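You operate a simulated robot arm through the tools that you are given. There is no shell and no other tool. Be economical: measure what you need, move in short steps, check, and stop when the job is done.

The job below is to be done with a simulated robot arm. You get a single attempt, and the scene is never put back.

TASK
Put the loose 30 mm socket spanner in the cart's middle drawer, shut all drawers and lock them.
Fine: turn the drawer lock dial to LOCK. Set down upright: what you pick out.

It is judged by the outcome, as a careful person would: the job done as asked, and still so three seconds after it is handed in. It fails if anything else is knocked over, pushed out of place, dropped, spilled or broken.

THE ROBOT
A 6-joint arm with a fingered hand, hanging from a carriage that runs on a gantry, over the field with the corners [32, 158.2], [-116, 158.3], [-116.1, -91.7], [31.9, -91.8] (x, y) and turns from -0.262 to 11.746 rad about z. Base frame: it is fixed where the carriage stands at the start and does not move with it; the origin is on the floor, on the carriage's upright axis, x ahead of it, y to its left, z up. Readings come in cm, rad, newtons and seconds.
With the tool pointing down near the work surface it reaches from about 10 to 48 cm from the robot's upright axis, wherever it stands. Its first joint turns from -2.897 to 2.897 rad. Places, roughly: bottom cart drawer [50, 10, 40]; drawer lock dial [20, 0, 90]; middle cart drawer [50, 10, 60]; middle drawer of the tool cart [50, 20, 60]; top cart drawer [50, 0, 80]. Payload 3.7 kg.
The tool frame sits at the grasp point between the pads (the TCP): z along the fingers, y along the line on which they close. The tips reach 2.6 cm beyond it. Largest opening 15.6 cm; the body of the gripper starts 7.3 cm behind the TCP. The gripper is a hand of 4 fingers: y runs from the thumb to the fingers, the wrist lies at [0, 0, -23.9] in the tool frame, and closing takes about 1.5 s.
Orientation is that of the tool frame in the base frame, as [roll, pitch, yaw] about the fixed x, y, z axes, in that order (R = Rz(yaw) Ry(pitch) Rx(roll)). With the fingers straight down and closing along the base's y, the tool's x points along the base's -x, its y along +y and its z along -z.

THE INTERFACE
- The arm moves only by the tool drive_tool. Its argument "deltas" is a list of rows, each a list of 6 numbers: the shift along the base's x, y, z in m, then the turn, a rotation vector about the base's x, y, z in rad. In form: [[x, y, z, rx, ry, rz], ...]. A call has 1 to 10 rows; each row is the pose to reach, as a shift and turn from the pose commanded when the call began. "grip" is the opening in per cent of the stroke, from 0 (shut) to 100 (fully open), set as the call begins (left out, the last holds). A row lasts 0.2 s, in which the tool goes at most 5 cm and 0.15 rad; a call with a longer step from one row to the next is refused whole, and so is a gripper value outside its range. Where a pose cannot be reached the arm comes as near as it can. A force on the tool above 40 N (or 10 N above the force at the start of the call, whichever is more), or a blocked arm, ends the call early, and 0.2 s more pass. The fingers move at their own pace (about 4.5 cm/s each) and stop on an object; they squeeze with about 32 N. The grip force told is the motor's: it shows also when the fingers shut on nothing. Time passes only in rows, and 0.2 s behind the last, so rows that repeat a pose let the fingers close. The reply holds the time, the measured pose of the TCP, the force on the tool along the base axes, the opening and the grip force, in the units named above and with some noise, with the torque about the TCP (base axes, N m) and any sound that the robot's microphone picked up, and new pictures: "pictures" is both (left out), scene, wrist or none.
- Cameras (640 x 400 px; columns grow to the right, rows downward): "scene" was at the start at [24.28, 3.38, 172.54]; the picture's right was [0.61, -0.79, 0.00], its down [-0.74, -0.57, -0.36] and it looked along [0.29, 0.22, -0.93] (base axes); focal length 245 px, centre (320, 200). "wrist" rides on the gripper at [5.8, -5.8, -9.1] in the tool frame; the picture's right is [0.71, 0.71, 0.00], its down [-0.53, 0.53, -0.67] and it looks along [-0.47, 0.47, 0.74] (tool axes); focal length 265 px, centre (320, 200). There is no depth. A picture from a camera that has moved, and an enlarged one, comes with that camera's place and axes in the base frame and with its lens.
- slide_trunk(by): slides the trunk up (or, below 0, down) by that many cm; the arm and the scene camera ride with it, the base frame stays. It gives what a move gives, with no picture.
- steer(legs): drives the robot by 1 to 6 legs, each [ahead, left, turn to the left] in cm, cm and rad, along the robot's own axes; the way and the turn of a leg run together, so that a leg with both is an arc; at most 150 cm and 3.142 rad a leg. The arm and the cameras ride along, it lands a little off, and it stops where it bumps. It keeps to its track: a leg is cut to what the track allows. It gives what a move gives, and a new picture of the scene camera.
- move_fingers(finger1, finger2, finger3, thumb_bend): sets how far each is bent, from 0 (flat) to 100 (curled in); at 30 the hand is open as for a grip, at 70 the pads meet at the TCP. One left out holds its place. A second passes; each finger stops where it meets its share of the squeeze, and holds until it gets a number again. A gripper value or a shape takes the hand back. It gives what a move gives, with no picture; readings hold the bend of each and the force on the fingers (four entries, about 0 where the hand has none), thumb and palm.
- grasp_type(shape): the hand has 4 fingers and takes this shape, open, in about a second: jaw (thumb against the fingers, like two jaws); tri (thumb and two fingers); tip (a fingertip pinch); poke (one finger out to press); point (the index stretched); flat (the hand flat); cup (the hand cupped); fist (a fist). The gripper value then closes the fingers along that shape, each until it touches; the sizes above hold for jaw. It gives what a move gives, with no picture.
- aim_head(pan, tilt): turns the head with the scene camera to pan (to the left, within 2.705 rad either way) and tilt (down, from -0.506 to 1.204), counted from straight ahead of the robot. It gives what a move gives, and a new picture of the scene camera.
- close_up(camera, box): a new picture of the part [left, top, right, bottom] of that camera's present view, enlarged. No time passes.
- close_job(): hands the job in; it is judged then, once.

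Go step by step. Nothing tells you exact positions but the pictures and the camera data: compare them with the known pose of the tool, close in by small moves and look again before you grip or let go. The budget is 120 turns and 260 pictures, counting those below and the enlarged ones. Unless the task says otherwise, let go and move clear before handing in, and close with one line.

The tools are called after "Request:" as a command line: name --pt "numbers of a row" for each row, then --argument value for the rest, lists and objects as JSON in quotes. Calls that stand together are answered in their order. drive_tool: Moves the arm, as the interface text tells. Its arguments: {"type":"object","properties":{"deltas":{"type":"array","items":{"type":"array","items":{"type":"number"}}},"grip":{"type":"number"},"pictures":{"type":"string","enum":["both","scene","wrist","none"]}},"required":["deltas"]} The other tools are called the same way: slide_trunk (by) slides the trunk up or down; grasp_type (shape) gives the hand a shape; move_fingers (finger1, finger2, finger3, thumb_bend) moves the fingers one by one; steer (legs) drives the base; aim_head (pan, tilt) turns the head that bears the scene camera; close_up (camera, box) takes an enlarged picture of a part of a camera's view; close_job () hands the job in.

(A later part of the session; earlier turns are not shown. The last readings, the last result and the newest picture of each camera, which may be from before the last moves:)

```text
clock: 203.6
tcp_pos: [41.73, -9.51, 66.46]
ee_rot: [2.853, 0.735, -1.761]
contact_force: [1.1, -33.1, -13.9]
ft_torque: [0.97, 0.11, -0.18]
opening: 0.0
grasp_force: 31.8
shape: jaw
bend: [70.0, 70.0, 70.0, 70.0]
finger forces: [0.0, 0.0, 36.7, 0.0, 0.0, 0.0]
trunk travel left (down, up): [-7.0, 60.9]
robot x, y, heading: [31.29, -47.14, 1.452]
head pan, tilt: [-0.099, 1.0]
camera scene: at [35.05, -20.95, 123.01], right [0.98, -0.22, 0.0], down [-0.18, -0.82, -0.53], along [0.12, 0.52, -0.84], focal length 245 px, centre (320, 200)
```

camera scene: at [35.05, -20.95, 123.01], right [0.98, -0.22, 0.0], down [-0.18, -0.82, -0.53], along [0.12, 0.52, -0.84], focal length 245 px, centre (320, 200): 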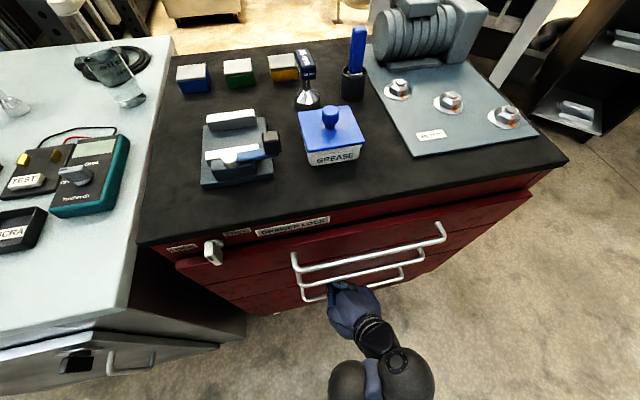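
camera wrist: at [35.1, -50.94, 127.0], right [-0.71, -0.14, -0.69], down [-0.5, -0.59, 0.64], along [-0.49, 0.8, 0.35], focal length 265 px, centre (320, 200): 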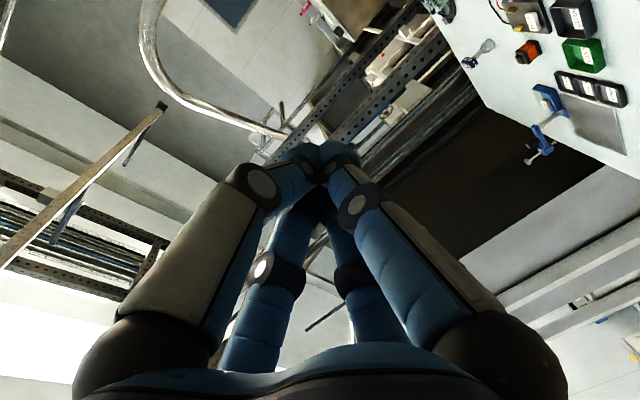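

The middle drawer is at its stop. Back off and inspect all the drawers and the dial.

Request:
steer --legs '[[-24, -3, 0]]'

Request:
aim_head --pan 0.1 --tilt 0.75

Request:
close_up --camera "scene" --box '[120, 120, 480, 360]'

```text
clock: 205.4
tcp_pos: [41.92, -32.51, 66.66]
ee_rot: [2.851, 0.742, -1.763]
contact_force: [0.4, 0.0, 0.0]
ft_torque: [0.0, 0.0, 0.01]
opening: 0.02
grasp_force: 31.6
shape: jaw
bend: [70.0, 70.0, 70.0, 70.0]
finger forces: [0.0, 0.1, 0.0, 0.1, 0.1, 0.0]
trunk travel left (down, up): [-7.0, 60.9]
robot x, y, heading: [31.27, -70.64, 1.45]
head pan, tilt: [-0.099, 1.0]
camera scene: at [35.15, -44.21, 123.19], right [0.98, -0.22, 0.0], down [-0.18, -0.82, -0.54], along [0.12, 0.53, -0.84], focal length 245 px, centre (320, 200)
```

scene: 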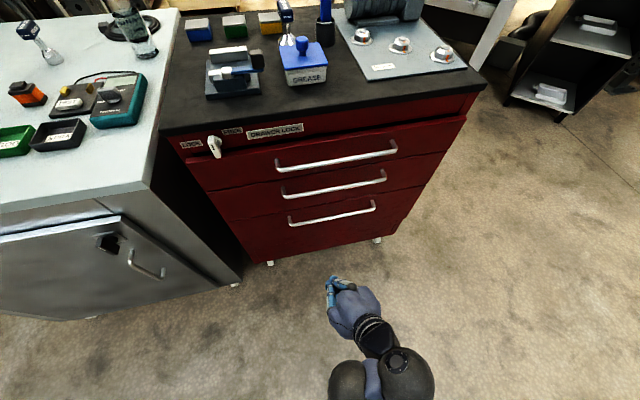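

```text
clock: 206.2
tcp_pos: [41.93, -32.4, 66.68]
ee_rot: [2.851, 0.743, -1.761]
contact_force: [-0.6, 0.0, -0.2]
ft_torque: [-0.01, -0.02, -0.02]
opening: 0.0
grasp_force: 32.1
shape: jaw
bend: [70.0, 70.0, 70.0, 70.0]
finger forces: [0.0, 0.2, 0.0, 0.0, 0.1, 0.1]
trunk travel left (down, up): [-7.0, 60.9]
robot x, y, heading: [31.04, -71.1, 1.448]
head pan, tilt: [0.099, 0.75]
camera scene: at [33.81, -42.68, 125.11], right [1.0, -0.02, 0.0], down [-0.02, -0.68, -0.73], along [0.02, 0.73, -0.68], focal length 245 px, centre (320, 200)
```

scene: 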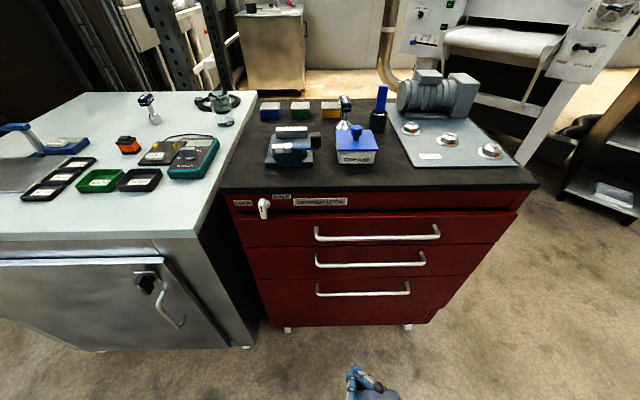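

```text
1.67 times, centred on (300, 240) of scene
camera zoom: at [33.81, -42.68, 125.11], right [1.0, -0.02, 0.0], down [-0.02, -0.68, -0.73], along [0.02, 0.73, -0.68], focal length 408 px, centre (353, 133)
```

zoom: 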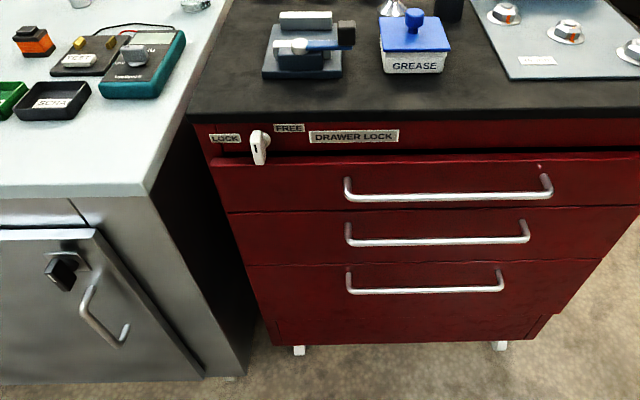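

All three drawers are flush shut. Now examine the lock dial closely.

Request:
close_up --camera "scene" --box '[225, 185, 305, 235]'

```text
8.00 times, centred on (265, 210) of scene
camera zoom: at [33.81, -42.68, 125.11], right [1.0, -0.02, 0.0], down [-0.02, -0.68, -0.73], along [0.02, 0.73, -0.68], focal length 1958 px, centre (760, 120)
```

zoom: 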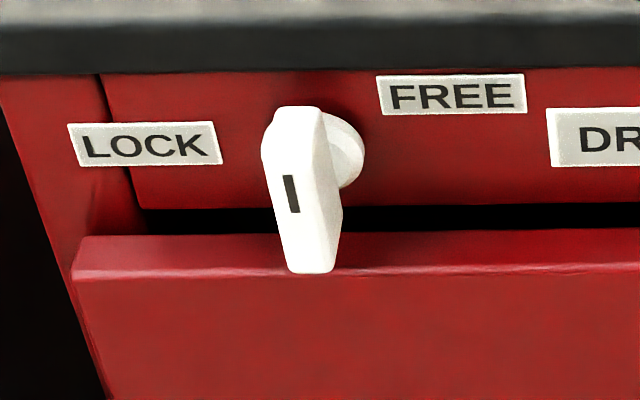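

The dial's paddle is vertical at about (22.3, -6, 88), LOCK is to its left. I'll turn it 90° counter-clockwise (seen from the front) by pushing its lower end to +x with one finger. First get a horizontal poking hand, in free space.

Request:
steer --legs '[[0, 0, 0.12], [-6, 13, 0]]'

Request:
drive_tool --pt "0 0.005 0.02 0.12 0 0" --pt "0 0.01 0.04 0.24 0 0" --pt "0 0.015 0.06 0.36 0 0" --pt "0 0.02 0.09 0.48 0 0" --pt "0 0.025 0.12 0.6 0 0" --pt "0 0.03 0.15 0.72 0 0" --pt "0 0.04 0.17 0.8 0 0" --pt "0 0.04 0.19 0.84 0 0" --pictures "none"

Request:
grasp_type --shape "poke"

Request:
close_up --camera "wrist" --box '[0, 0, 640, 400]'

Request:
close_up --camera "scene" --box '[0, 0, 640, 400]'

```text
clock: 208.1
tcp_pos: [24.13, -37.35, 66.75]
ee_rot: [2.849, 0.742, -1.646]
contact_force: [1.0, -0.4, 0.3]
ft_torque: [0.02, -0.01, -0.03]
opening: 0.0
grasp_force: 31.9
shape: jaw
bend: [70.0, 70.0, 70.0, 70.0]
finger forces: [0.0, 0.1, 0.0, 0.0, 0.1, 0.1]
trunk travel left (down, up): [-7.0, 60.9]
robot x, y, heading: [18.28, -76.97, 1.566]
head pan, tilt: [0.099, 0.75]
camera scene: at [17.46, -48.53, 125.11], right [1.0, 0.1, 0.0], down [0.07, -0.68, -0.73], along [-0.07, 0.73, -0.68], focal length 245 px, centre (320, 200)
```

scene: 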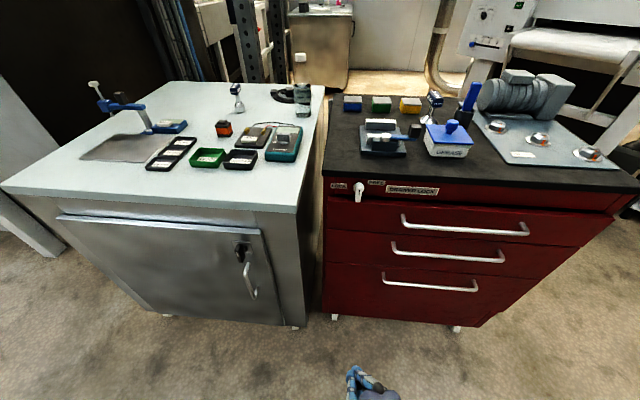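

```text
clock: 209.9
tcp_pos: [24.7, -31.55, 86.84]
ee_rot: [2.67, 1.385, -1.814]
contact_force: [0.8, -1.0, -0.2]
ft_torque: [0.01, -0.03, -0.01]
opening: 0.0
grasp_force: 32.4
shape: jaw
bend: [70.0, 70.0, 70.0, 70.0]
finger forces: [0.1, 0.1, 0.0, 0.0, 0.0, 0.0]
out of reach, approached as far as the arm can: row 3, 4, 5, 6, 7, 8
trunk travel left (down, up): [-7.0, 60.9]
robot x, y, heading: [18.55, -77.11, 1.566]
head pan, tilt: [0.099, 0.75]
```

```text
clock: 210.8
tcp_pos: [24.57, -31.63, 86.87]
ee_rot: [2.67, 1.383, -1.813]
contact_force: [-0.3, -0.1, -0.5]
ft_torque: [0.0, 0.0, 0.0]
opening: 0.01
grasp_force: 0.1
shape: poke
bend: [100.0, 100.0, 100.0, 91.0]
finger forces: [0.0, 0.0, 0.1, 0.0, 0.0, 0.0]
trunk travel left (down, up): [-7.0, 60.9]
robot x, y, heading: [18.43, -76.68, 1.569]
head pan, tilt: [0.099, 0.75]
```

```text
1.00 times, centred on (320, 200) of wrist
camera zoom: at [31.94, -40.11, 82.14], right [-0.72, -0.28, -0.64], down [-0.33, -0.66, 0.67], along [-0.61, 0.69, 0.38], focal length 265 px, centre (320, 200)
```

zoom: 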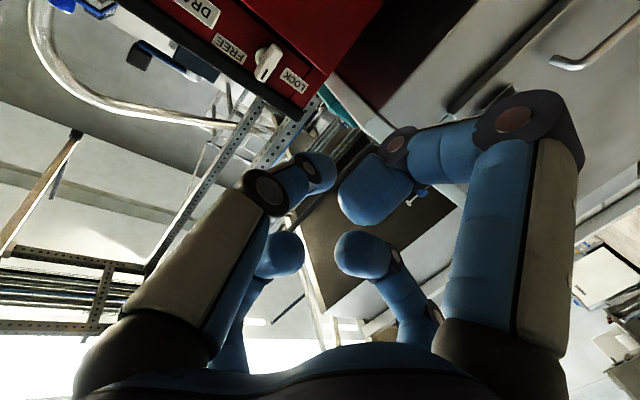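

```text
1.00 times, centred on (320, 200) of scene
camera zoom: at [17.52, -48.5, 125.12], right [1.0, 0.1, 0.0], down [0.07, -0.68, -0.73], along [-0.07, 0.73, -0.68], focal length 245 px, centre (320, 200)
```

zoom: 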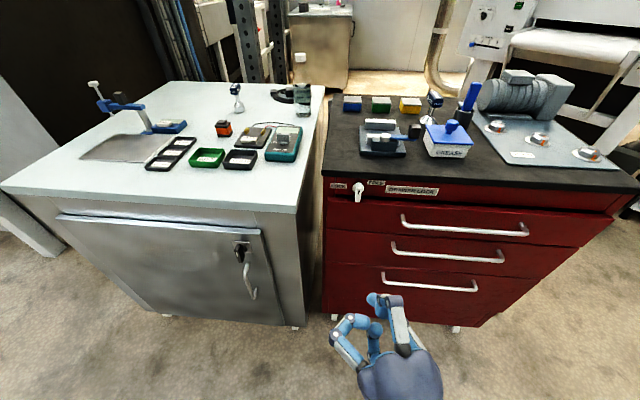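

I'll use finger1 alone (coming from below, its tip at the tool axis) with the others curled.

Request:
move_fingers --finger1 66 --finger2 100 --finger3 100 --thumb_bend 100

Request:
close_up --camera "wrist" --box '[0, 0, 640, 400]'

Request:
close_up --camera "scene" --box '[260, 160, 500, 400]'

```text
clock: 211.8
tcp_pos: [24.57, -31.66, 86.77]
ee_rot: [2.67, 1.385, -1.814]
contact_force: [-0.3, 0.0, -0.7]
ft_torque: [-0.01, 0.0, -0.03]
opening: 0.85
grasp_force: 0.1
shape: fingers
bend: [100.0, 100.0, 100.0, 81.0]
finger forces: [0.0, 0.0, 0.0, 0.0, 0.0, 0.0]
trunk travel left (down, up): [-7.0, 60.9]
robot x, y, heading: [18.23, -76.72, 1.57]
head pan, tilt: [0.099, 0.75]
```

```text
1.00 times, centred on (320, 200) of wrist
camera zoom: at [31.94, -40.11, 82.14], right [-0.72, -0.28, -0.64], down [-0.33, -0.66, 0.67], along [-0.61, 0.69, 0.38], focal length 265 px, centre (320, 200)
```

zoom: 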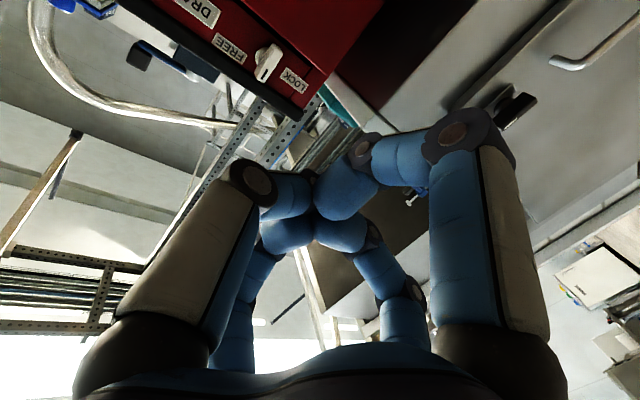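

```text
1.67 times, centred on (380, 280) of scene
camera zoom: at [17.52, -48.5, 125.12], right [1.0, 0.1, 0.0], down [0.07, -0.68, -0.73], along [-0.07, 0.73, -0.68], focal length 408 px, centre (220, 67)
```

zoom: 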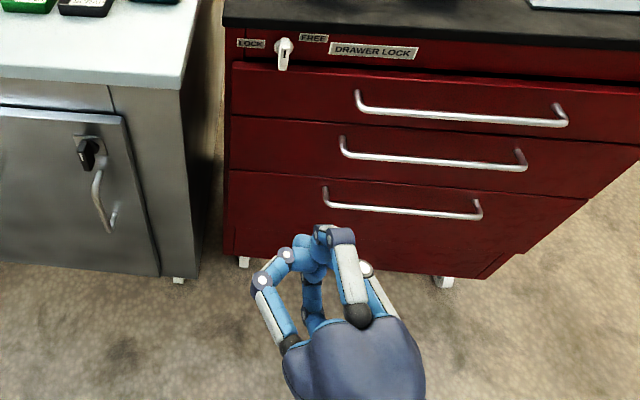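

The curled fingers interfere with each other; the compact closed-jaw tip works better. I'll use that and approach the dial.

Request:
grasp_type --shape "jaw"

Request:
drive_tool --pt "0 0 0 0 0 0" --pt "0 0 0 0 0 0" --pt "0 0 0 0 0 0" --pt "0 0 0 0 0 0" --pt "0 0 0 0 0 0" --pt "0 0 0 0 0 0" --pt "0 0 0 0 0 0" --pt "0 0 0 0 0 0" --pt "0 0 0 0 0 0" --pt "0 0 0 0 0 0" --grip 0 --pictures "none"

Request:
steer --legs '[[12, 3.3, 0]]'

Request:
close_up --camera "wrist" --box '[0, 0, 640, 400]'

Request:
close_up --camera "scene" --box '[260, 200, 500, 360]'

```text
clock: 212.7
tcp_pos: [24.62, -31.68, 86.85]
ee_rot: [2.67, 1.385, -1.812]
contact_force: [-0.5, -0.2, -0.3]
ft_torque: [0.03, -0.03, -0.01]
opening: 15.58
grasp_force: 0.0
shape: jaw
bend: [30.0, 30.0, 30.0, 30.0]
finger forces: [0.0, 0.0, 0.1, 0.0, 0.1, 0.0]
trunk travel left (down, up): [-7.0, 60.9]
robot x, y, heading: [18.12, -76.51, 1.569]
head pan, tilt: [0.099, 0.75]
```

```text
clock: 214.9
tcp_pos: [24.59, -31.58, 86.83]
ee_rot: [2.67, 1.385, -1.813]
contact_force: [0.6, 0.5, -0.4]
ft_torque: [-0.01, -0.01, 0.02]
opening: 0.02
grasp_force: 28.5
shape: jaw
bend: [70.0, 70.0, 70.0, 70.0]
finger forces: [0.0, 0.1, 0.0, 0.0, 0.1, 0.0]
trunk travel left (down, up): [-7.0, 60.9]
robot x, y, heading: [18.39, -76.83, 1.566]
head pan, tilt: [0.099, 0.75]
```

```text
clock: 216.1
tcp_pos: [21.29, -19.56, 86.86]
ee_rot: [2.668, 1.386, -1.816]
contact_force: [0.8, 0.3, -0.4]
ft_torque: [-0.04, 0.04, 0.0]
opening: 0.0
grasp_force: 31.7
shape: jaw
bend: [70.0, 70.0, 70.0, 70.0]
finger forces: [0.0, 0.0, 0.0, 0.0, 0.1, 0.1]
trunk travel left (down, up): [-7.0, 60.9]
robot x, y, heading: [15.14, -64.54, 1.572]
head pan, tilt: [0.099, 0.75]
camera scene: at [14.24, -36.5, 125.14], right [1.0, 0.1, 0.0], down [0.07, -0.68, -0.73], along [-0.07, 0.73, -0.68], focal length 245 px, centre (320, 200)
```

scene: 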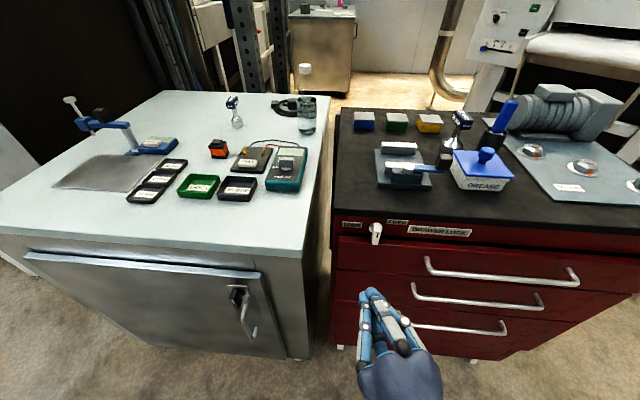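

```text
1.00 times, centred on (320, 200) of wrist
camera zoom: at [28.66, -28.08, 82.16], right [-0.72, -0.28, -0.64], down [-0.33, -0.66, 0.67], along [-0.61, 0.69, 0.38], focal length 265 px, centre (320, 200)
```

zoom: 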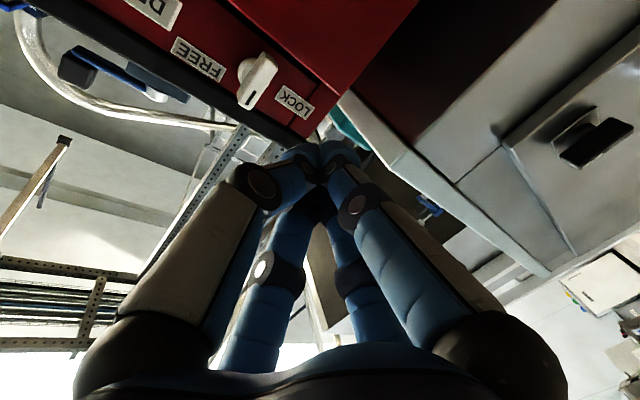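

```text
2.50 times, centred on (380, 280) of scene
camera zoom: at [14.24, -36.5, 125.14], right [1.0, 0.1, 0.0], down [0.07, -0.68, -0.73], along [-0.07, 0.73, -0.68], focal length 612 px, centre (170, 0)
```

zoom: 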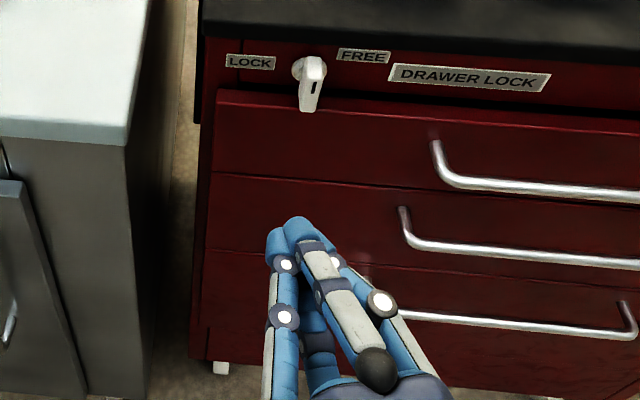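

Request:
close_up --camera "wrist" --box '[200, 20, 340, 130]'

Request:
close_up --camera "scene" --box '[330, 205, 420, 255]'

```text
3.64 times, centred on (270, 75) of wrist
camera zoom: at [28.66, -28.08, 82.16], right [-0.72, -0.28, -0.64], down [-0.33, -0.66, 0.67], along [-0.61, 0.69, 0.38], focal length 965 px, centre (502, 654)
```

zoom: 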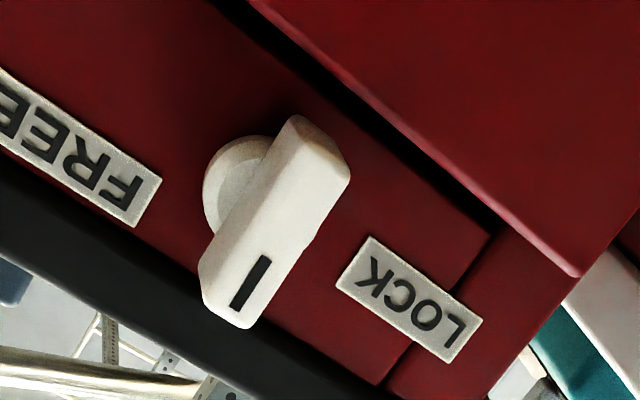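

```text
7.11 times, centred on (375, 230) of scene
camera zoom: at [14.24, -36.5, 125.14], right [1.0, 0.1, 0.0], down [0.07, -0.68, -0.73], along [-0.07, 0.73, -0.68], focal length 1741 px, centre (-71, -13)
```

zoom: 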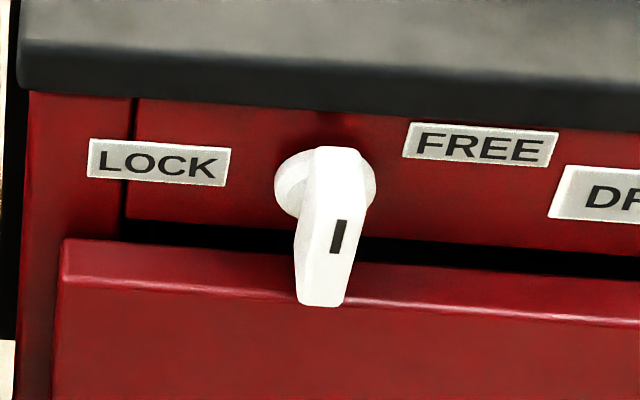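

The pointer mark is at the paddle's top end (at FREE), LOCK to the left: so turn it counter-clockwise. Dial center ≈ (22.6, 87.5). Position the tip to the left of the paddle's lower end.

Request:
steer --legs '[[0, 1.3, 0], [8.5, 0, 0]]'

Request:
slide_trunk --by -0.8

Request:
close_up --camera "wrist" --box '[160, 0, 480, 200]'

Request:
close_up --camera "scene" --box '[310, 190, 470, 330]'

```text
clock: 217.6
tcp_pos: [20.19, -11.33, 86.88]
ee_rot: [2.669, 1.386, -1.814]
contact_force: [-0.3, 0.2, -1.2]
ft_torque: [-0.01, -0.01, -0.03]
opening: 0.01
grasp_force: 31.9
shape: jaw
bend: [70.0, 70.0, 70.0, 70.0]
finger forces: [0.0, 0.0, 0.0, 0.0, 0.0, 0.0]
trunk travel left (down, up): [-7.0, 60.9]
robot x, y, heading: [13.83, -56.64, 1.567]
head pan, tilt: [0.099, 0.75]
camera scene: at [13.06, -28.19, 125.14], right [1.0, 0.09, 0.0], down [0.06, -0.68, -0.73], along [-0.07, 0.73, -0.68], focal length 245 px, centre (320, 200)
```

scene: 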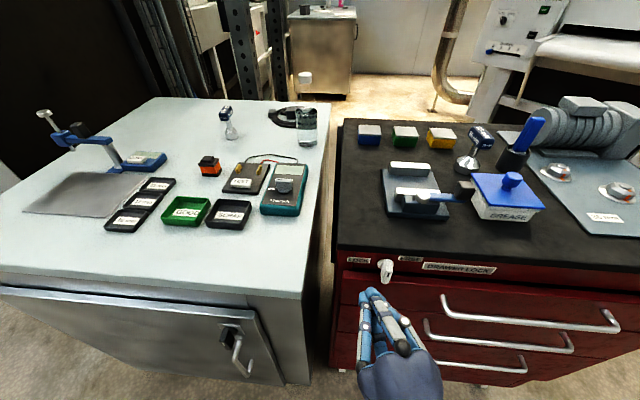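

```text
clock: 218.1
tcp_pos: [20.21, -11.3, 85.94]
ee_rot: [2.669, 1.384, -1.815]
contact_force: [-0.6, -0.8, -0.2]
ft_torque: [-0.01, -0.01, -0.01]
opening: 0.0
grasp_force: 31.2
shape: jaw
bend: [70.0, 70.0, 70.0, 70.0]
finger forces: [0.1, 0.1, 0.1, 0.0, 0.0, 0.0]
trunk travel left (down, up): [-6.2, 61.7]
robot x, y, heading: [14.02, -56.4, 1.569]
head pan, tilt: [0.099, 0.75]
```

```text
2.00 times, centred on (320, 100) of wrist
camera zoom: at [27.49, -19.89, 81.34], right [-0.72, -0.28, -0.64], down [-0.33, -0.66, 0.67], along [-0.61, 0.7, 0.38], focal length 531 px, centre (320, 400)
```

zoom: 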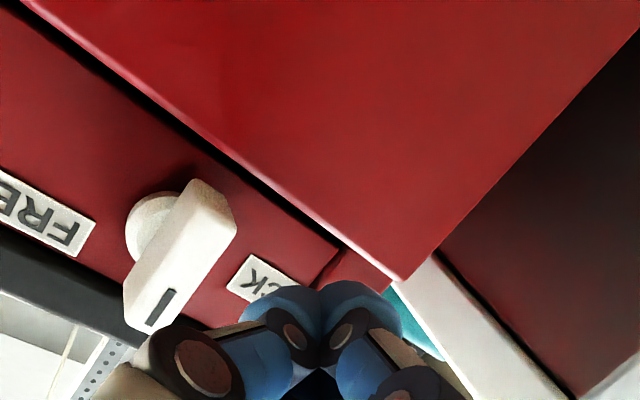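

```text
2.86 times, centred on (390, 260) of scene
camera zoom: at [13.05, -28.26, 124.31], right [1.0, 0.09, 0.0], down [0.06, -0.68, -0.73], along [-0.07, 0.73, -0.68], focal length 699 px, centre (120, 29)
```

zoom: 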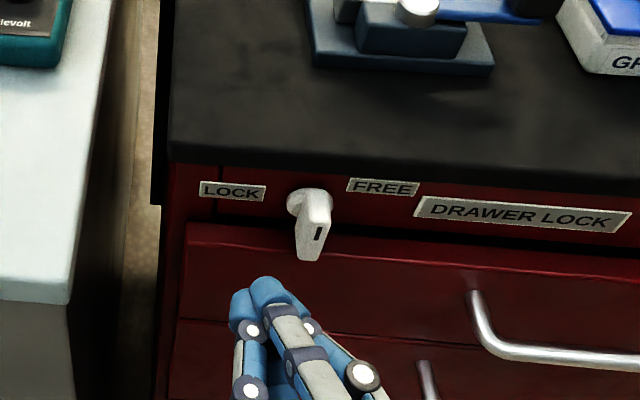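

Request:
slide_trunk --by 0.4

Request:
steer --legs '[[2.6, 0, 0]]'

Request:
close_up --camera "wrist" --box '[160, 0, 480, 200]'

Request:
close_up --camera "scene" --box '[310, 200, 470, 320]'

```text
clock: 218.7
tcp_pos: [20.18, -11.45, 86.38]
ee_rot: [2.671, 1.386, -1.814]
contact_force: [-0.4, -0.1, -0.2]
ft_torque: [0.03, 0.02, 0.01]
opening: 0.0
grasp_force: 32.0
shape: jaw
bend: [70.0, 70.0, 70.0, 70.0]
finger forces: [0.0, 0.0, 0.0, 0.0, 0.0, 0.1]
trunk travel left (down, up): [-6.6, 61.3]
robot x, y, heading: [13.7, -56.0, 1.568]
head pan, tilt: [0.099, 0.75]
```

```text
clock: 219.5
tcp_pos: [20.18, -8.63, 86.46]
ee_rot: [2.668, 1.387, -1.815]
contact_force: [-0.6, -0.4, -0.4]
ft_torque: [0.01, 0.0, 0.03]
opening: 0.0
grasp_force: 32.1
shape: jaw
bend: [70.0, 70.0, 70.0, 70.0]
finger forces: [0.0, 0.0, 0.0, 0.0, 0.0, 0.0]
trunk travel left (down, up): [-6.6, 61.3]
robot x, y, heading: [13.83, -53.91, 1.567]
head pan, tilt: [0.099, 0.75]
camera scene: at [13.06, -25.59, 124.74], right [1.0, 0.1, 0.0], down [0.06, -0.68, -0.73], along [-0.07, 0.73, -0.68], focal length 245 px, centre (320, 200)
```

scene: 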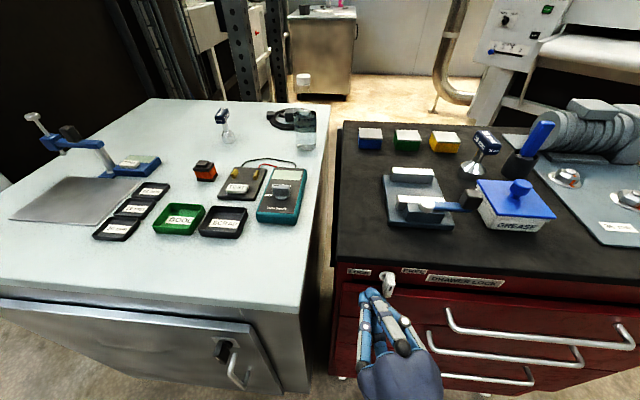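

```text
2.00 times, centred on (320, 100) of wrist
camera zoom: at [27.5, -17.18, 81.78], right [-0.72, -0.28, -0.64], down [-0.33, -0.66, 0.67], along [-0.61, 0.69, 0.38], focal length 531 px, centre (320, 400)
```

zoom: 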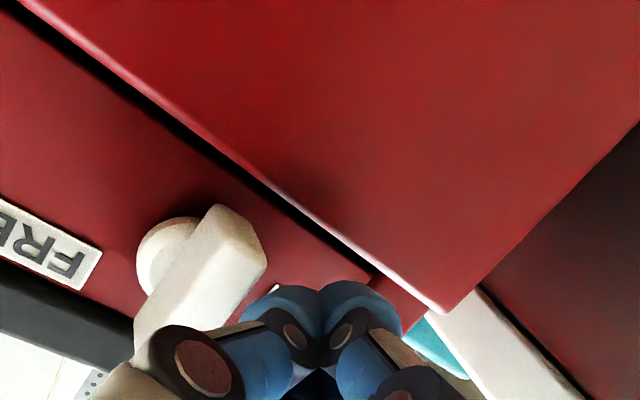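

```text
3.33 times, centred on (390, 260) of scene
camera zoom: at [13.06, -25.59, 124.74], right [1.0, 0.1, 0.0], down [0.06, -0.68, -0.73], along [-0.07, 0.73, -0.68], focal length 816 px, centre (87, 0)
```

zoom: 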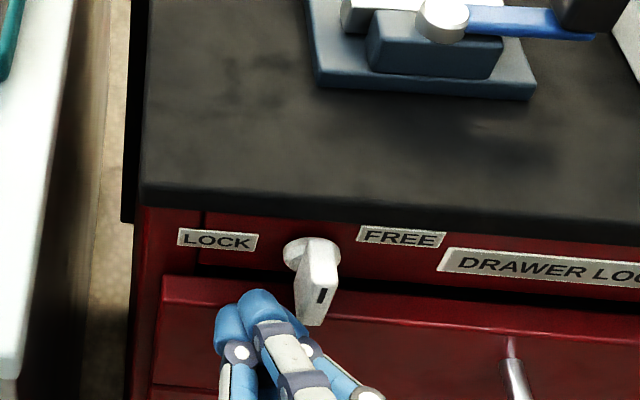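

Tip is left of the paddle's lower end. Push toward +x gently.

Request:
steer --legs '[[0, -1.5, 0]]'

Request:
steer --legs '[[0, -1.2, 0]]'

Request:
close_up --camera "scene" --box '[310, 200, 470, 320]'

Request:
close_up --camera "wrist" --box '[160, 0, 480, 200]'

```text
clock: 220.3
tcp_pos: [21.52, -8.81, 86.36]
ee_rot: [2.666, 1.385, -1.814]
contact_force: [-3.7, -2.1, -0.6]
ft_torque: [0.02, 0.0, 0.08]
opening: 0.0
grasp_force: 32.0
shape: jaw
bend: [70.0, 70.0, 70.0, 70.0]
finger forces: [0.0, 0.1, 0.1, 0.0, 0.0, 0.1]
trunk travel left (down, up): [-6.6, 61.3]
robot x, y, heading: [15.72, -53.94, 1.566]
head pan, tilt: [0.099, 0.75]
camera scene: at [14.52, -25.73, 124.7], right [1.0, 0.1, 0.0], down [0.06, -0.68, -0.73], along [-0.07, 0.73, -0.68], focal length 245 px, centre (320, 200)
```

scene: 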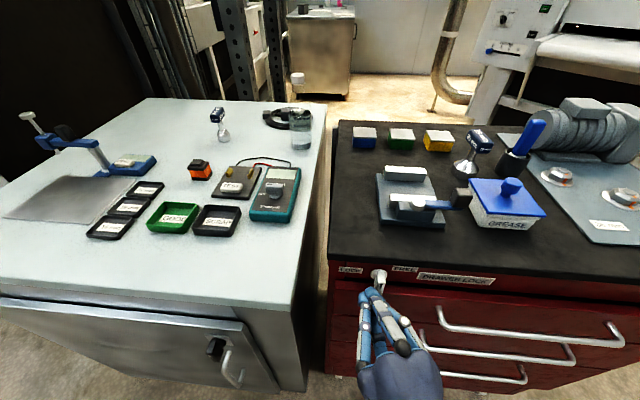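

```text
clock: 221.0
tcp_pos: [22.57, -9.01, 86.28]
ee_rot: [2.66, 1.385, -1.821]
contact_force: [-12.0, -6.9, -0.4]
ft_torque: [0.03, -0.08, 0.4]
opening: 0.0
grasp_force: 32.1
shape: jaw
bend: [70.0, 70.0, 70.0, 70.0]
finger forces: [0.1, 0.1, 0.1, 0.0, 0.0, 0.0]
trunk travel left (down, up): [-6.6, 61.3]
robot x, y, heading: [16.86, -53.98, 1.571]
head pan, tilt: [0.099, 0.75]
camera scene: at [15.56, -25.81, 124.68], right [1.0, 0.1, 0.0], down [0.06, -0.68, -0.73], along [-0.07, 0.73, -0.68], focal length 245 px, centre (320, 200)
```

scene: 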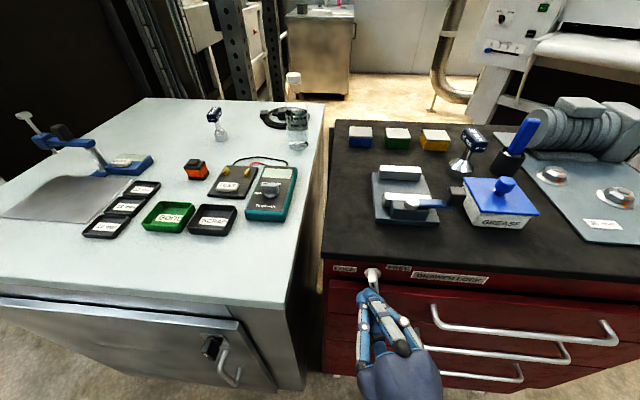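

```text
3.33 times, centred on (390, 260) of scene
camera zoom: at [15.56, -25.81, 124.68], right [1.0, 0.1, 0.0], down [0.06, -0.68, -0.73], along [-0.07, 0.73, -0.68], focal length 816 px, centre (87, 0)
```

zoom: 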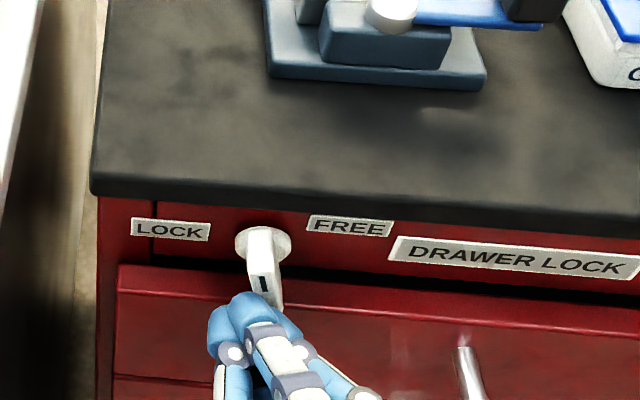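

```text
2.00 times, centred on (320, 100) of wrist
camera zoom: at [29.85, -17.49, 81.66], right [-0.72, -0.28, -0.63], down [-0.33, -0.66, 0.67], along [-0.61, 0.69, 0.38], focal length 531 px, centre (320, 400)
```

zoom: 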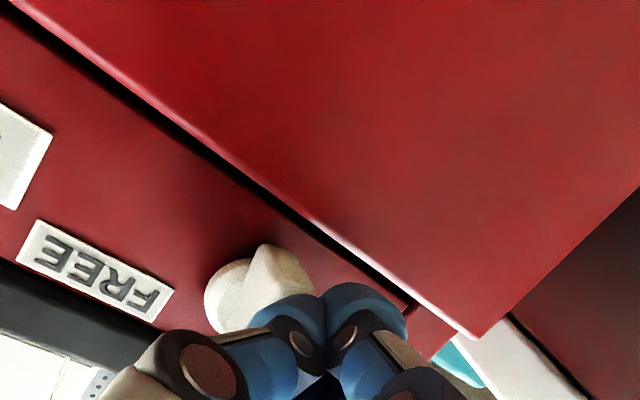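

The paddle is turning. Continue sweeping +x slightly lower so the tip ends beneath it.

Request:
steer --legs '[[0, -1.2, 0]]'

Request:
close_up --camera "scene" --box '[310, 200, 470, 320]'

Request:
close_up --camera "wrist" --box '[160, 0, 480, 200]'

```text
clock: 221.8
tcp_pos: [24.08, -9.01, 86.35]
ee_rot: [2.67, 1.384, -1.813]
contact_force: [-0.6, -6.7, 0.1]
ft_torque: [0.01, -0.02, 0.11]
opening: 0.0
grasp_force: 31.9
shape: jaw
bend: [70.0, 70.0, 70.0, 70.0]
finger forces: [0.0, 0.0, 0.1, 0.0, 0.0, 0.0]
trunk travel left (down, up): [-6.6, 61.3]
robot x, y, heading: [17.76, -54.19, 1.565]
head pan, tilt: [0.099, 0.75]
camera scene: at [16.97, -25.79, 124.69], right [1.0, 0.1, 0.0], down [0.07, -0.68, -0.73], along [-0.07, 0.73, -0.68], focal length 245 px, centre (320, 200)
```

scene: 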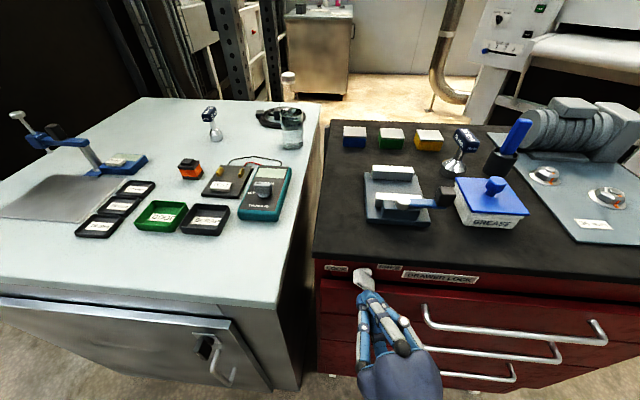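

```text
3.33 times, centred on (390, 260) of scene
camera zoom: at [16.97, -25.79, 124.69], right [1.0, 0.1, 0.0], down [0.07, -0.68, -0.73], along [-0.07, 0.73, -0.68], focal length 816 px, centre (87, 0)
```

zoom: 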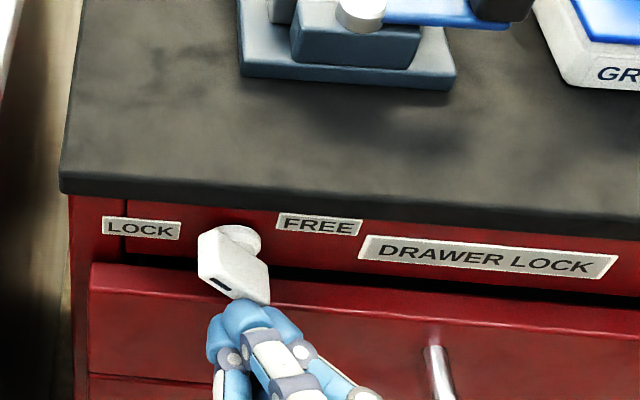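

```text
2.00 times, centred on (320, 100) of wrist
camera zoom: at [31.37, -17.45, 81.71], right [-0.72, -0.28, -0.64], down [-0.33, -0.66, 0.67], along [-0.61, 0.69, 0.38], focal length 531 px, centre (320, 400)
```

zoom: 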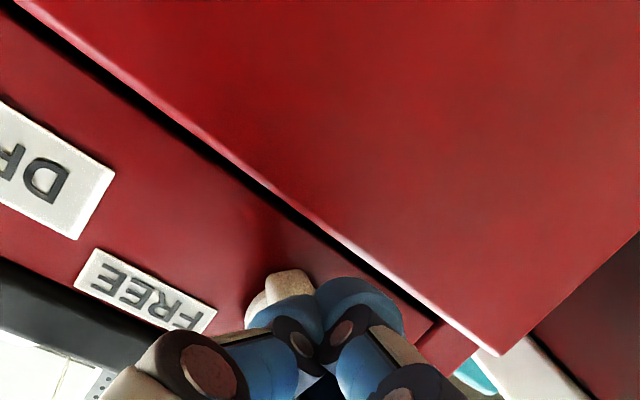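

The paddle has turned ~60° toward LOCK. Continue: a bit more +x, then lift.

Request:
steer --legs '[[0, -1.0, 0]]'

Request:
slide_trunk --by 0.6

Request:
close_up --camera "scene" --box '[310, 200, 470, 320]'

```text
clock: 222.5
tcp_pos: [24.94, -8.89, 86.32]
ee_rot: [2.67, 1.383, -1.813]
contact_force: [0.3, -3.0, 0.7]
ft_torque: [-0.01, 0.0, 0.04]
opening: 0.0
grasp_force: 31.8
shape: jaw
bend: [70.0, 70.0, 70.0, 70.0]
finger forces: [0.0, 0.0, 0.1, 0.1, 0.1, 0.0]
trunk travel left (down, up): [-6.6, 61.3]
robot x, y, heading: [18.47, -53.97, 1.57]
head pan, tilt: [0.099, 0.75]
camera scene: at [17.97, -25.74, 124.71], right [1.0, 0.1, 0.0], down [0.07, -0.68, -0.73], along [-0.07, 0.73, -0.68], focal length 245 px, centre (320, 200)
```

scene: 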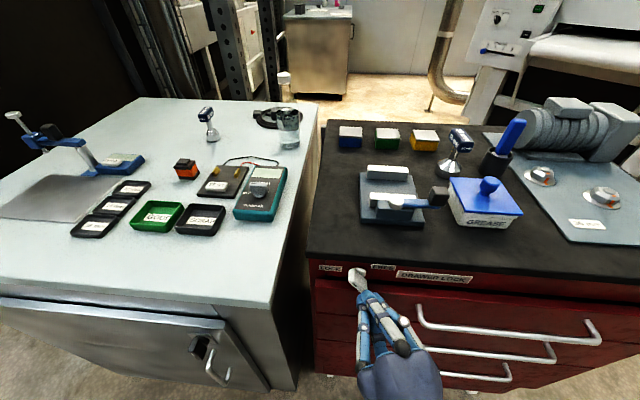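

```text
clock: 223.1
tcp_pos: [24.96, -8.89, 87.0]
ee_rot: [2.666, 1.383, -1.817]
contact_force: [-0.3, -0.1, 0.9]
ft_torque: [-0.02, -0.01, 0.01]
opening: 0.0
grasp_force: 32.4
shape: jaw
bend: [70.0, 70.0, 70.0, 70.0]
finger forces: [0.0, 0.0, 0.1, 0.0, 0.0, 0.0]
trunk travel left (down, up): [-7.2, 60.7]
robot x, y, heading: [18.8, -54.06, 1.564]
head pan, tilt: [0.099, 0.75]
```

```text
3.33 times, centred on (390, 260) of scene
camera zoom: at [17.94, -25.71, 125.32], right [1.0, 0.1, 0.0], down [0.06, -0.68, -0.73], along [-0.07, 0.73, -0.68], focal length 816 px, centre (87, 0)
```

zoom: 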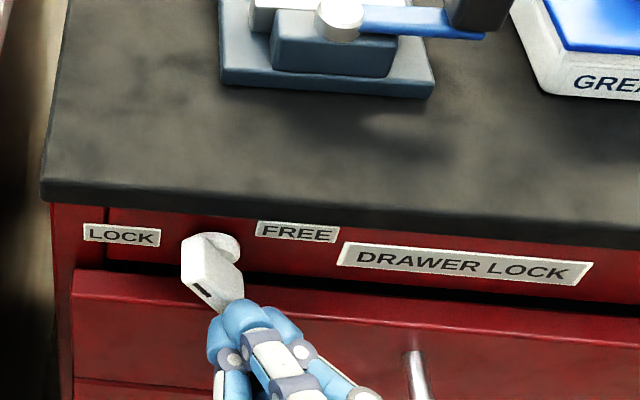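

Request:
slide_trunk --by 0.8

Request:
slide_trunk --by 0.8

Request:
close_up --camera "scene" --box '[310, 200, 470, 320]'

Request:
close_up --camera "wrist" --box '[160, 0, 480, 200]'

```text
clock: 223.6
tcp_pos: [25.08, -8.85, 87.76]
ee_rot: [2.667, 1.385, -1.815]
contact_force: [1.0, -1.3, -0.6]
ft_torque: [-0.04, -0.02, -0.03]
opening: 0.0
grasp_force: 31.4
shape: jaw
bend: [70.0, 70.0, 70.0, 70.0]
finger forces: [0.1, 0.0, 0.0, 0.1, 0.0, 0.1]
trunk travel left (down, up): [-8.0, 59.9]
robot x, y, heading: [18.79, -53.81, 1.571]
head pan, tilt: [0.099, 0.75]
```

```text
clock: 224.2
tcp_pos: [25.03, -8.9, 88.6]
ee_rot: [2.666, 1.384, -1.815]
contact_force: [0.5, -0.1, -0.7]
ft_torque: [0.02, 0.0, -0.01]
opening: 0.01
grasp_force: 31.8
shape: jaw
bend: [70.0, 70.0, 70.0, 70.0]
finger forces: [0.0, 0.0, 0.1, 0.0, 0.0, 0.0]
trunk travel left (down, up): [-8.8, 59.1]
robot x, y, heading: [18.65, -53.65, 1.571]
head pan, tilt: [0.099, 0.75]
```

```text
3.33 times, centred on (390, 260) of scene
camera zoom: at [17.94, -25.71, 126.92], right [1.0, 0.1, 0.0], down [0.06, -0.68, -0.73], along [-0.07, 0.73, -0.68], focal length 816 px, centre (87, 0)
```

zoom: 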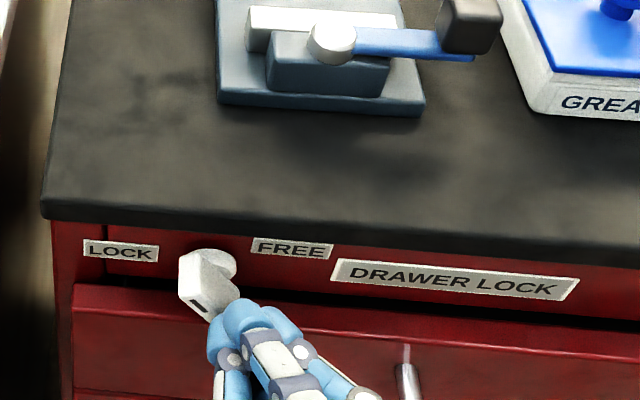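

```text
2.00 times, centred on (320, 100) of wrist
camera zoom: at [32.32, -17.34, 83.93], right [-0.72, -0.28, -0.64], down [-0.33, -0.66, 0.67], along [-0.61, 0.69, 0.38], focal length 531 px, centre (320, 400)
```

zoom: 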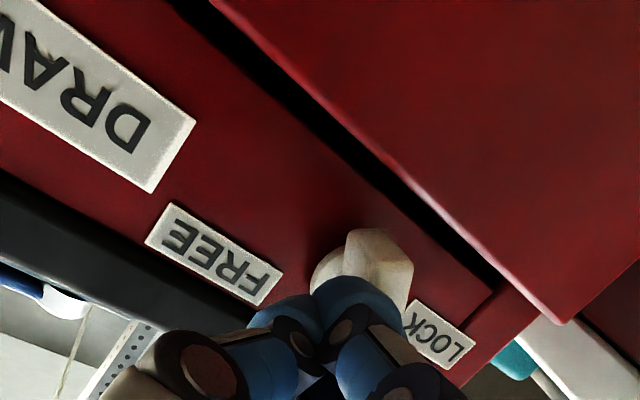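

No more contact. Back off and look at the dial.

Request:
steer --legs '[[-8, 0, 0]]'

Request:
close_up --camera "scene" --box '[310, 200, 430, 290]'

Request:
close_up --camera "wrist" --box '[160, 0, 480, 200]'

```text
clock: 225.2
tcp_pos: [24.83, -16.79, 88.56]
ee_rot: [2.667, 1.384, -1.814]
contact_force: [0.1, -0.7, 0.2]
ft_torque: [0.0, 0.0, -0.03]
opening: 0.01
grasp_force: 31.9
shape: jaw
bend: [70.0, 70.0, 70.0, 70.0]
finger forces: [0.0, 0.1, 0.0, 0.1, 0.0, 0.0]
trunk travel left (down, up): [-8.8, 59.1]
robot x, y, heading: [18.81, -61.47, 1.571]
head pan, tilt: [0.099, 0.75]
camera scene: at [17.87, -33.59, 126.9], right [1.0, 0.1, 0.0], down [0.07, -0.68, -0.73], along [-0.07, 0.73, -0.68], focal length 245 px, centre (320, 200)
```

scene: 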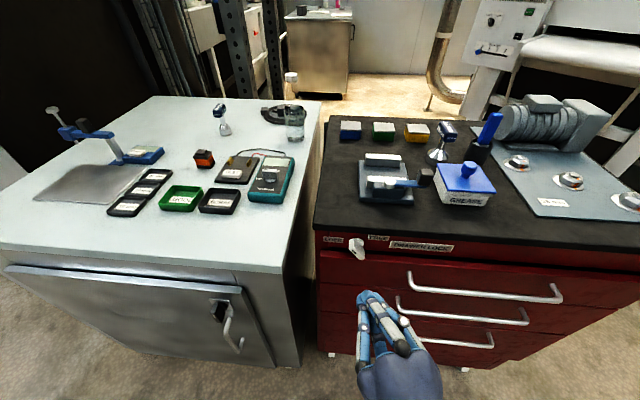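

```text
4.44 times, centred on (370, 245) of scene
camera zoom: at [17.87, -33.59, 126.9], right [1.0, 0.1, 0.0], down [0.07, -0.68, -0.73], along [-0.07, 0.73, -0.68], focal length 1088 px, centre (98, 0)
```

zoom: 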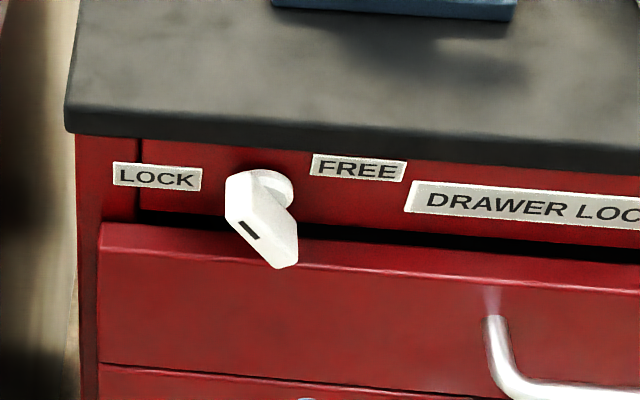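

```text
2.00 times, centred on (320, 100) of wrist
camera zoom: at [32.24, -25.23, 83.91], right [-0.72, -0.28, -0.63], down [-0.33, -0.66, 0.67], along [-0.61, 0.69, 0.38], focal length 531 px, centre (320, 400)
```

zoom: 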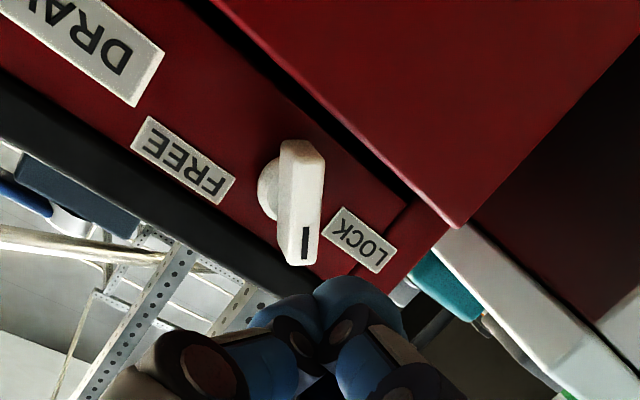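

The paddle has turned ~35°, but the tip slipped over its front. I'll now push the pointer end from the right side (above the hub), where I can reach deeper.

Request:
slide_trunk --by 1.7

Request:
steer --legs '[[7.5, 0, 0]]'

Request:
close_up --camera "scene" --box '[310, 200, 470, 320]'

Request:
close_up --camera "wrist" --box '[160, 0, 480, 200]'

```text
clock: 225.9
tcp_pos: [24.78, -16.64, 90.17]
ee_rot: [2.665, 1.384, -1.814]
contact_force: [0.6, -1.1, -0.5]
ft_torque: [-0.01, -0.02, 0.01]
opening: 0.0
grasp_force: 32.1
shape: jaw
bend: [70.0, 70.0, 70.0, 70.0]
finger forces: [0.0, 0.0, 0.0, 0.0, 0.0, 0.1]
trunk travel left (down, up): [-10.5, 57.4]
robot x, y, heading: [18.53, -61.91, 1.569]
head pan, tilt: [0.099, 0.75]
```

```text
clock: 226.9
tcp_pos: [24.94, -8.9, 90.37]
ee_rot: [2.665, 1.386, -1.818]
contact_force: [-0.4, 0.5, 0.0]
ft_torque: [0.03, 0.0, 0.03]
opening: 0.0
grasp_force: 32.6
shape: jaw
bend: [70.0, 70.0, 70.0, 70.0]
finger forces: [0.0, 0.0, 0.0, 0.0, 0.0, 0.0]
trunk travel left (down, up): [-10.5, 57.4]
robot x, y, heading: [18.83, -54.3, 1.567]
head pan, tilt: [0.099, 0.75]
camera scene: at [17.92, -25.87, 128.64], right [1.0, 0.1, 0.0], down [0.07, -0.68, -0.73], along [-0.07, 0.73, -0.68], focal length 245 px, centre (320, 200)
```

scene: 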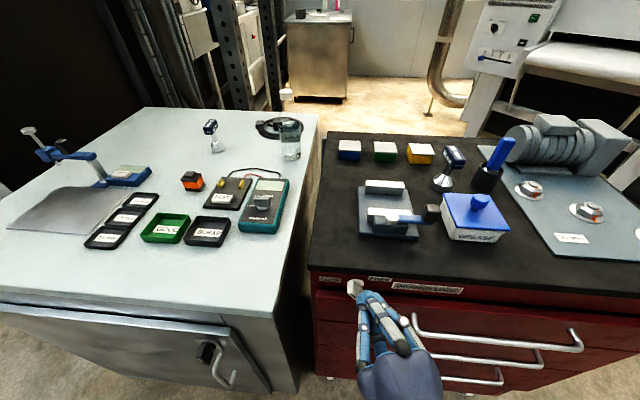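

```text
3.33 times, centred on (390, 260) of scene
camera zoom: at [17.92, -25.87, 128.64], right [1.0, 0.1, 0.0], down [0.07, -0.68, -0.73], along [-0.07, 0.73, -0.68], focal length 816 px, centre (87, 0)
```

zoom: 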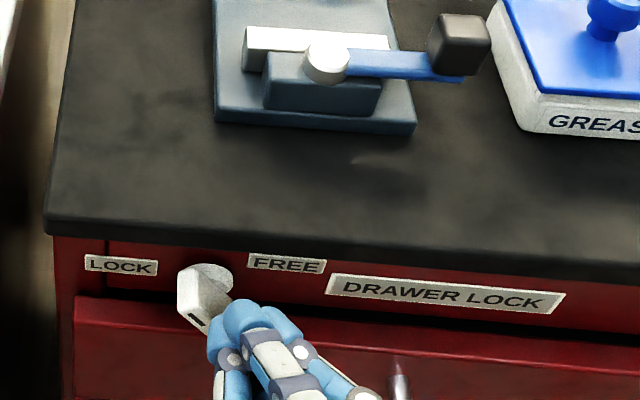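

```text
2.00 times, centred on (320, 100) of wrist
camera zoom: at [32.29, -17.47, 85.66], right [-0.72, -0.28, -0.64], down [-0.33, -0.66, 0.67], along [-0.61, 0.69, 0.38], focal length 531 px, centre (320, 400)
```

zoom: 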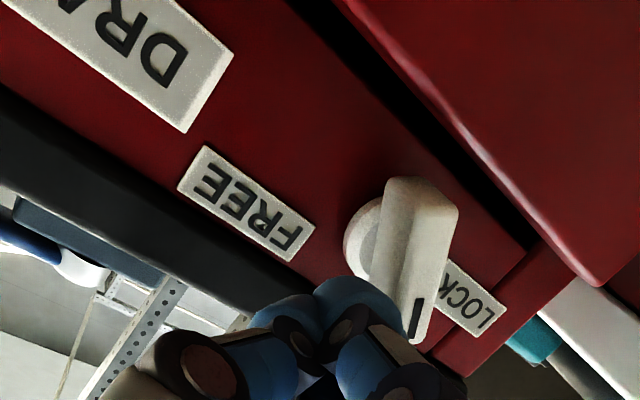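

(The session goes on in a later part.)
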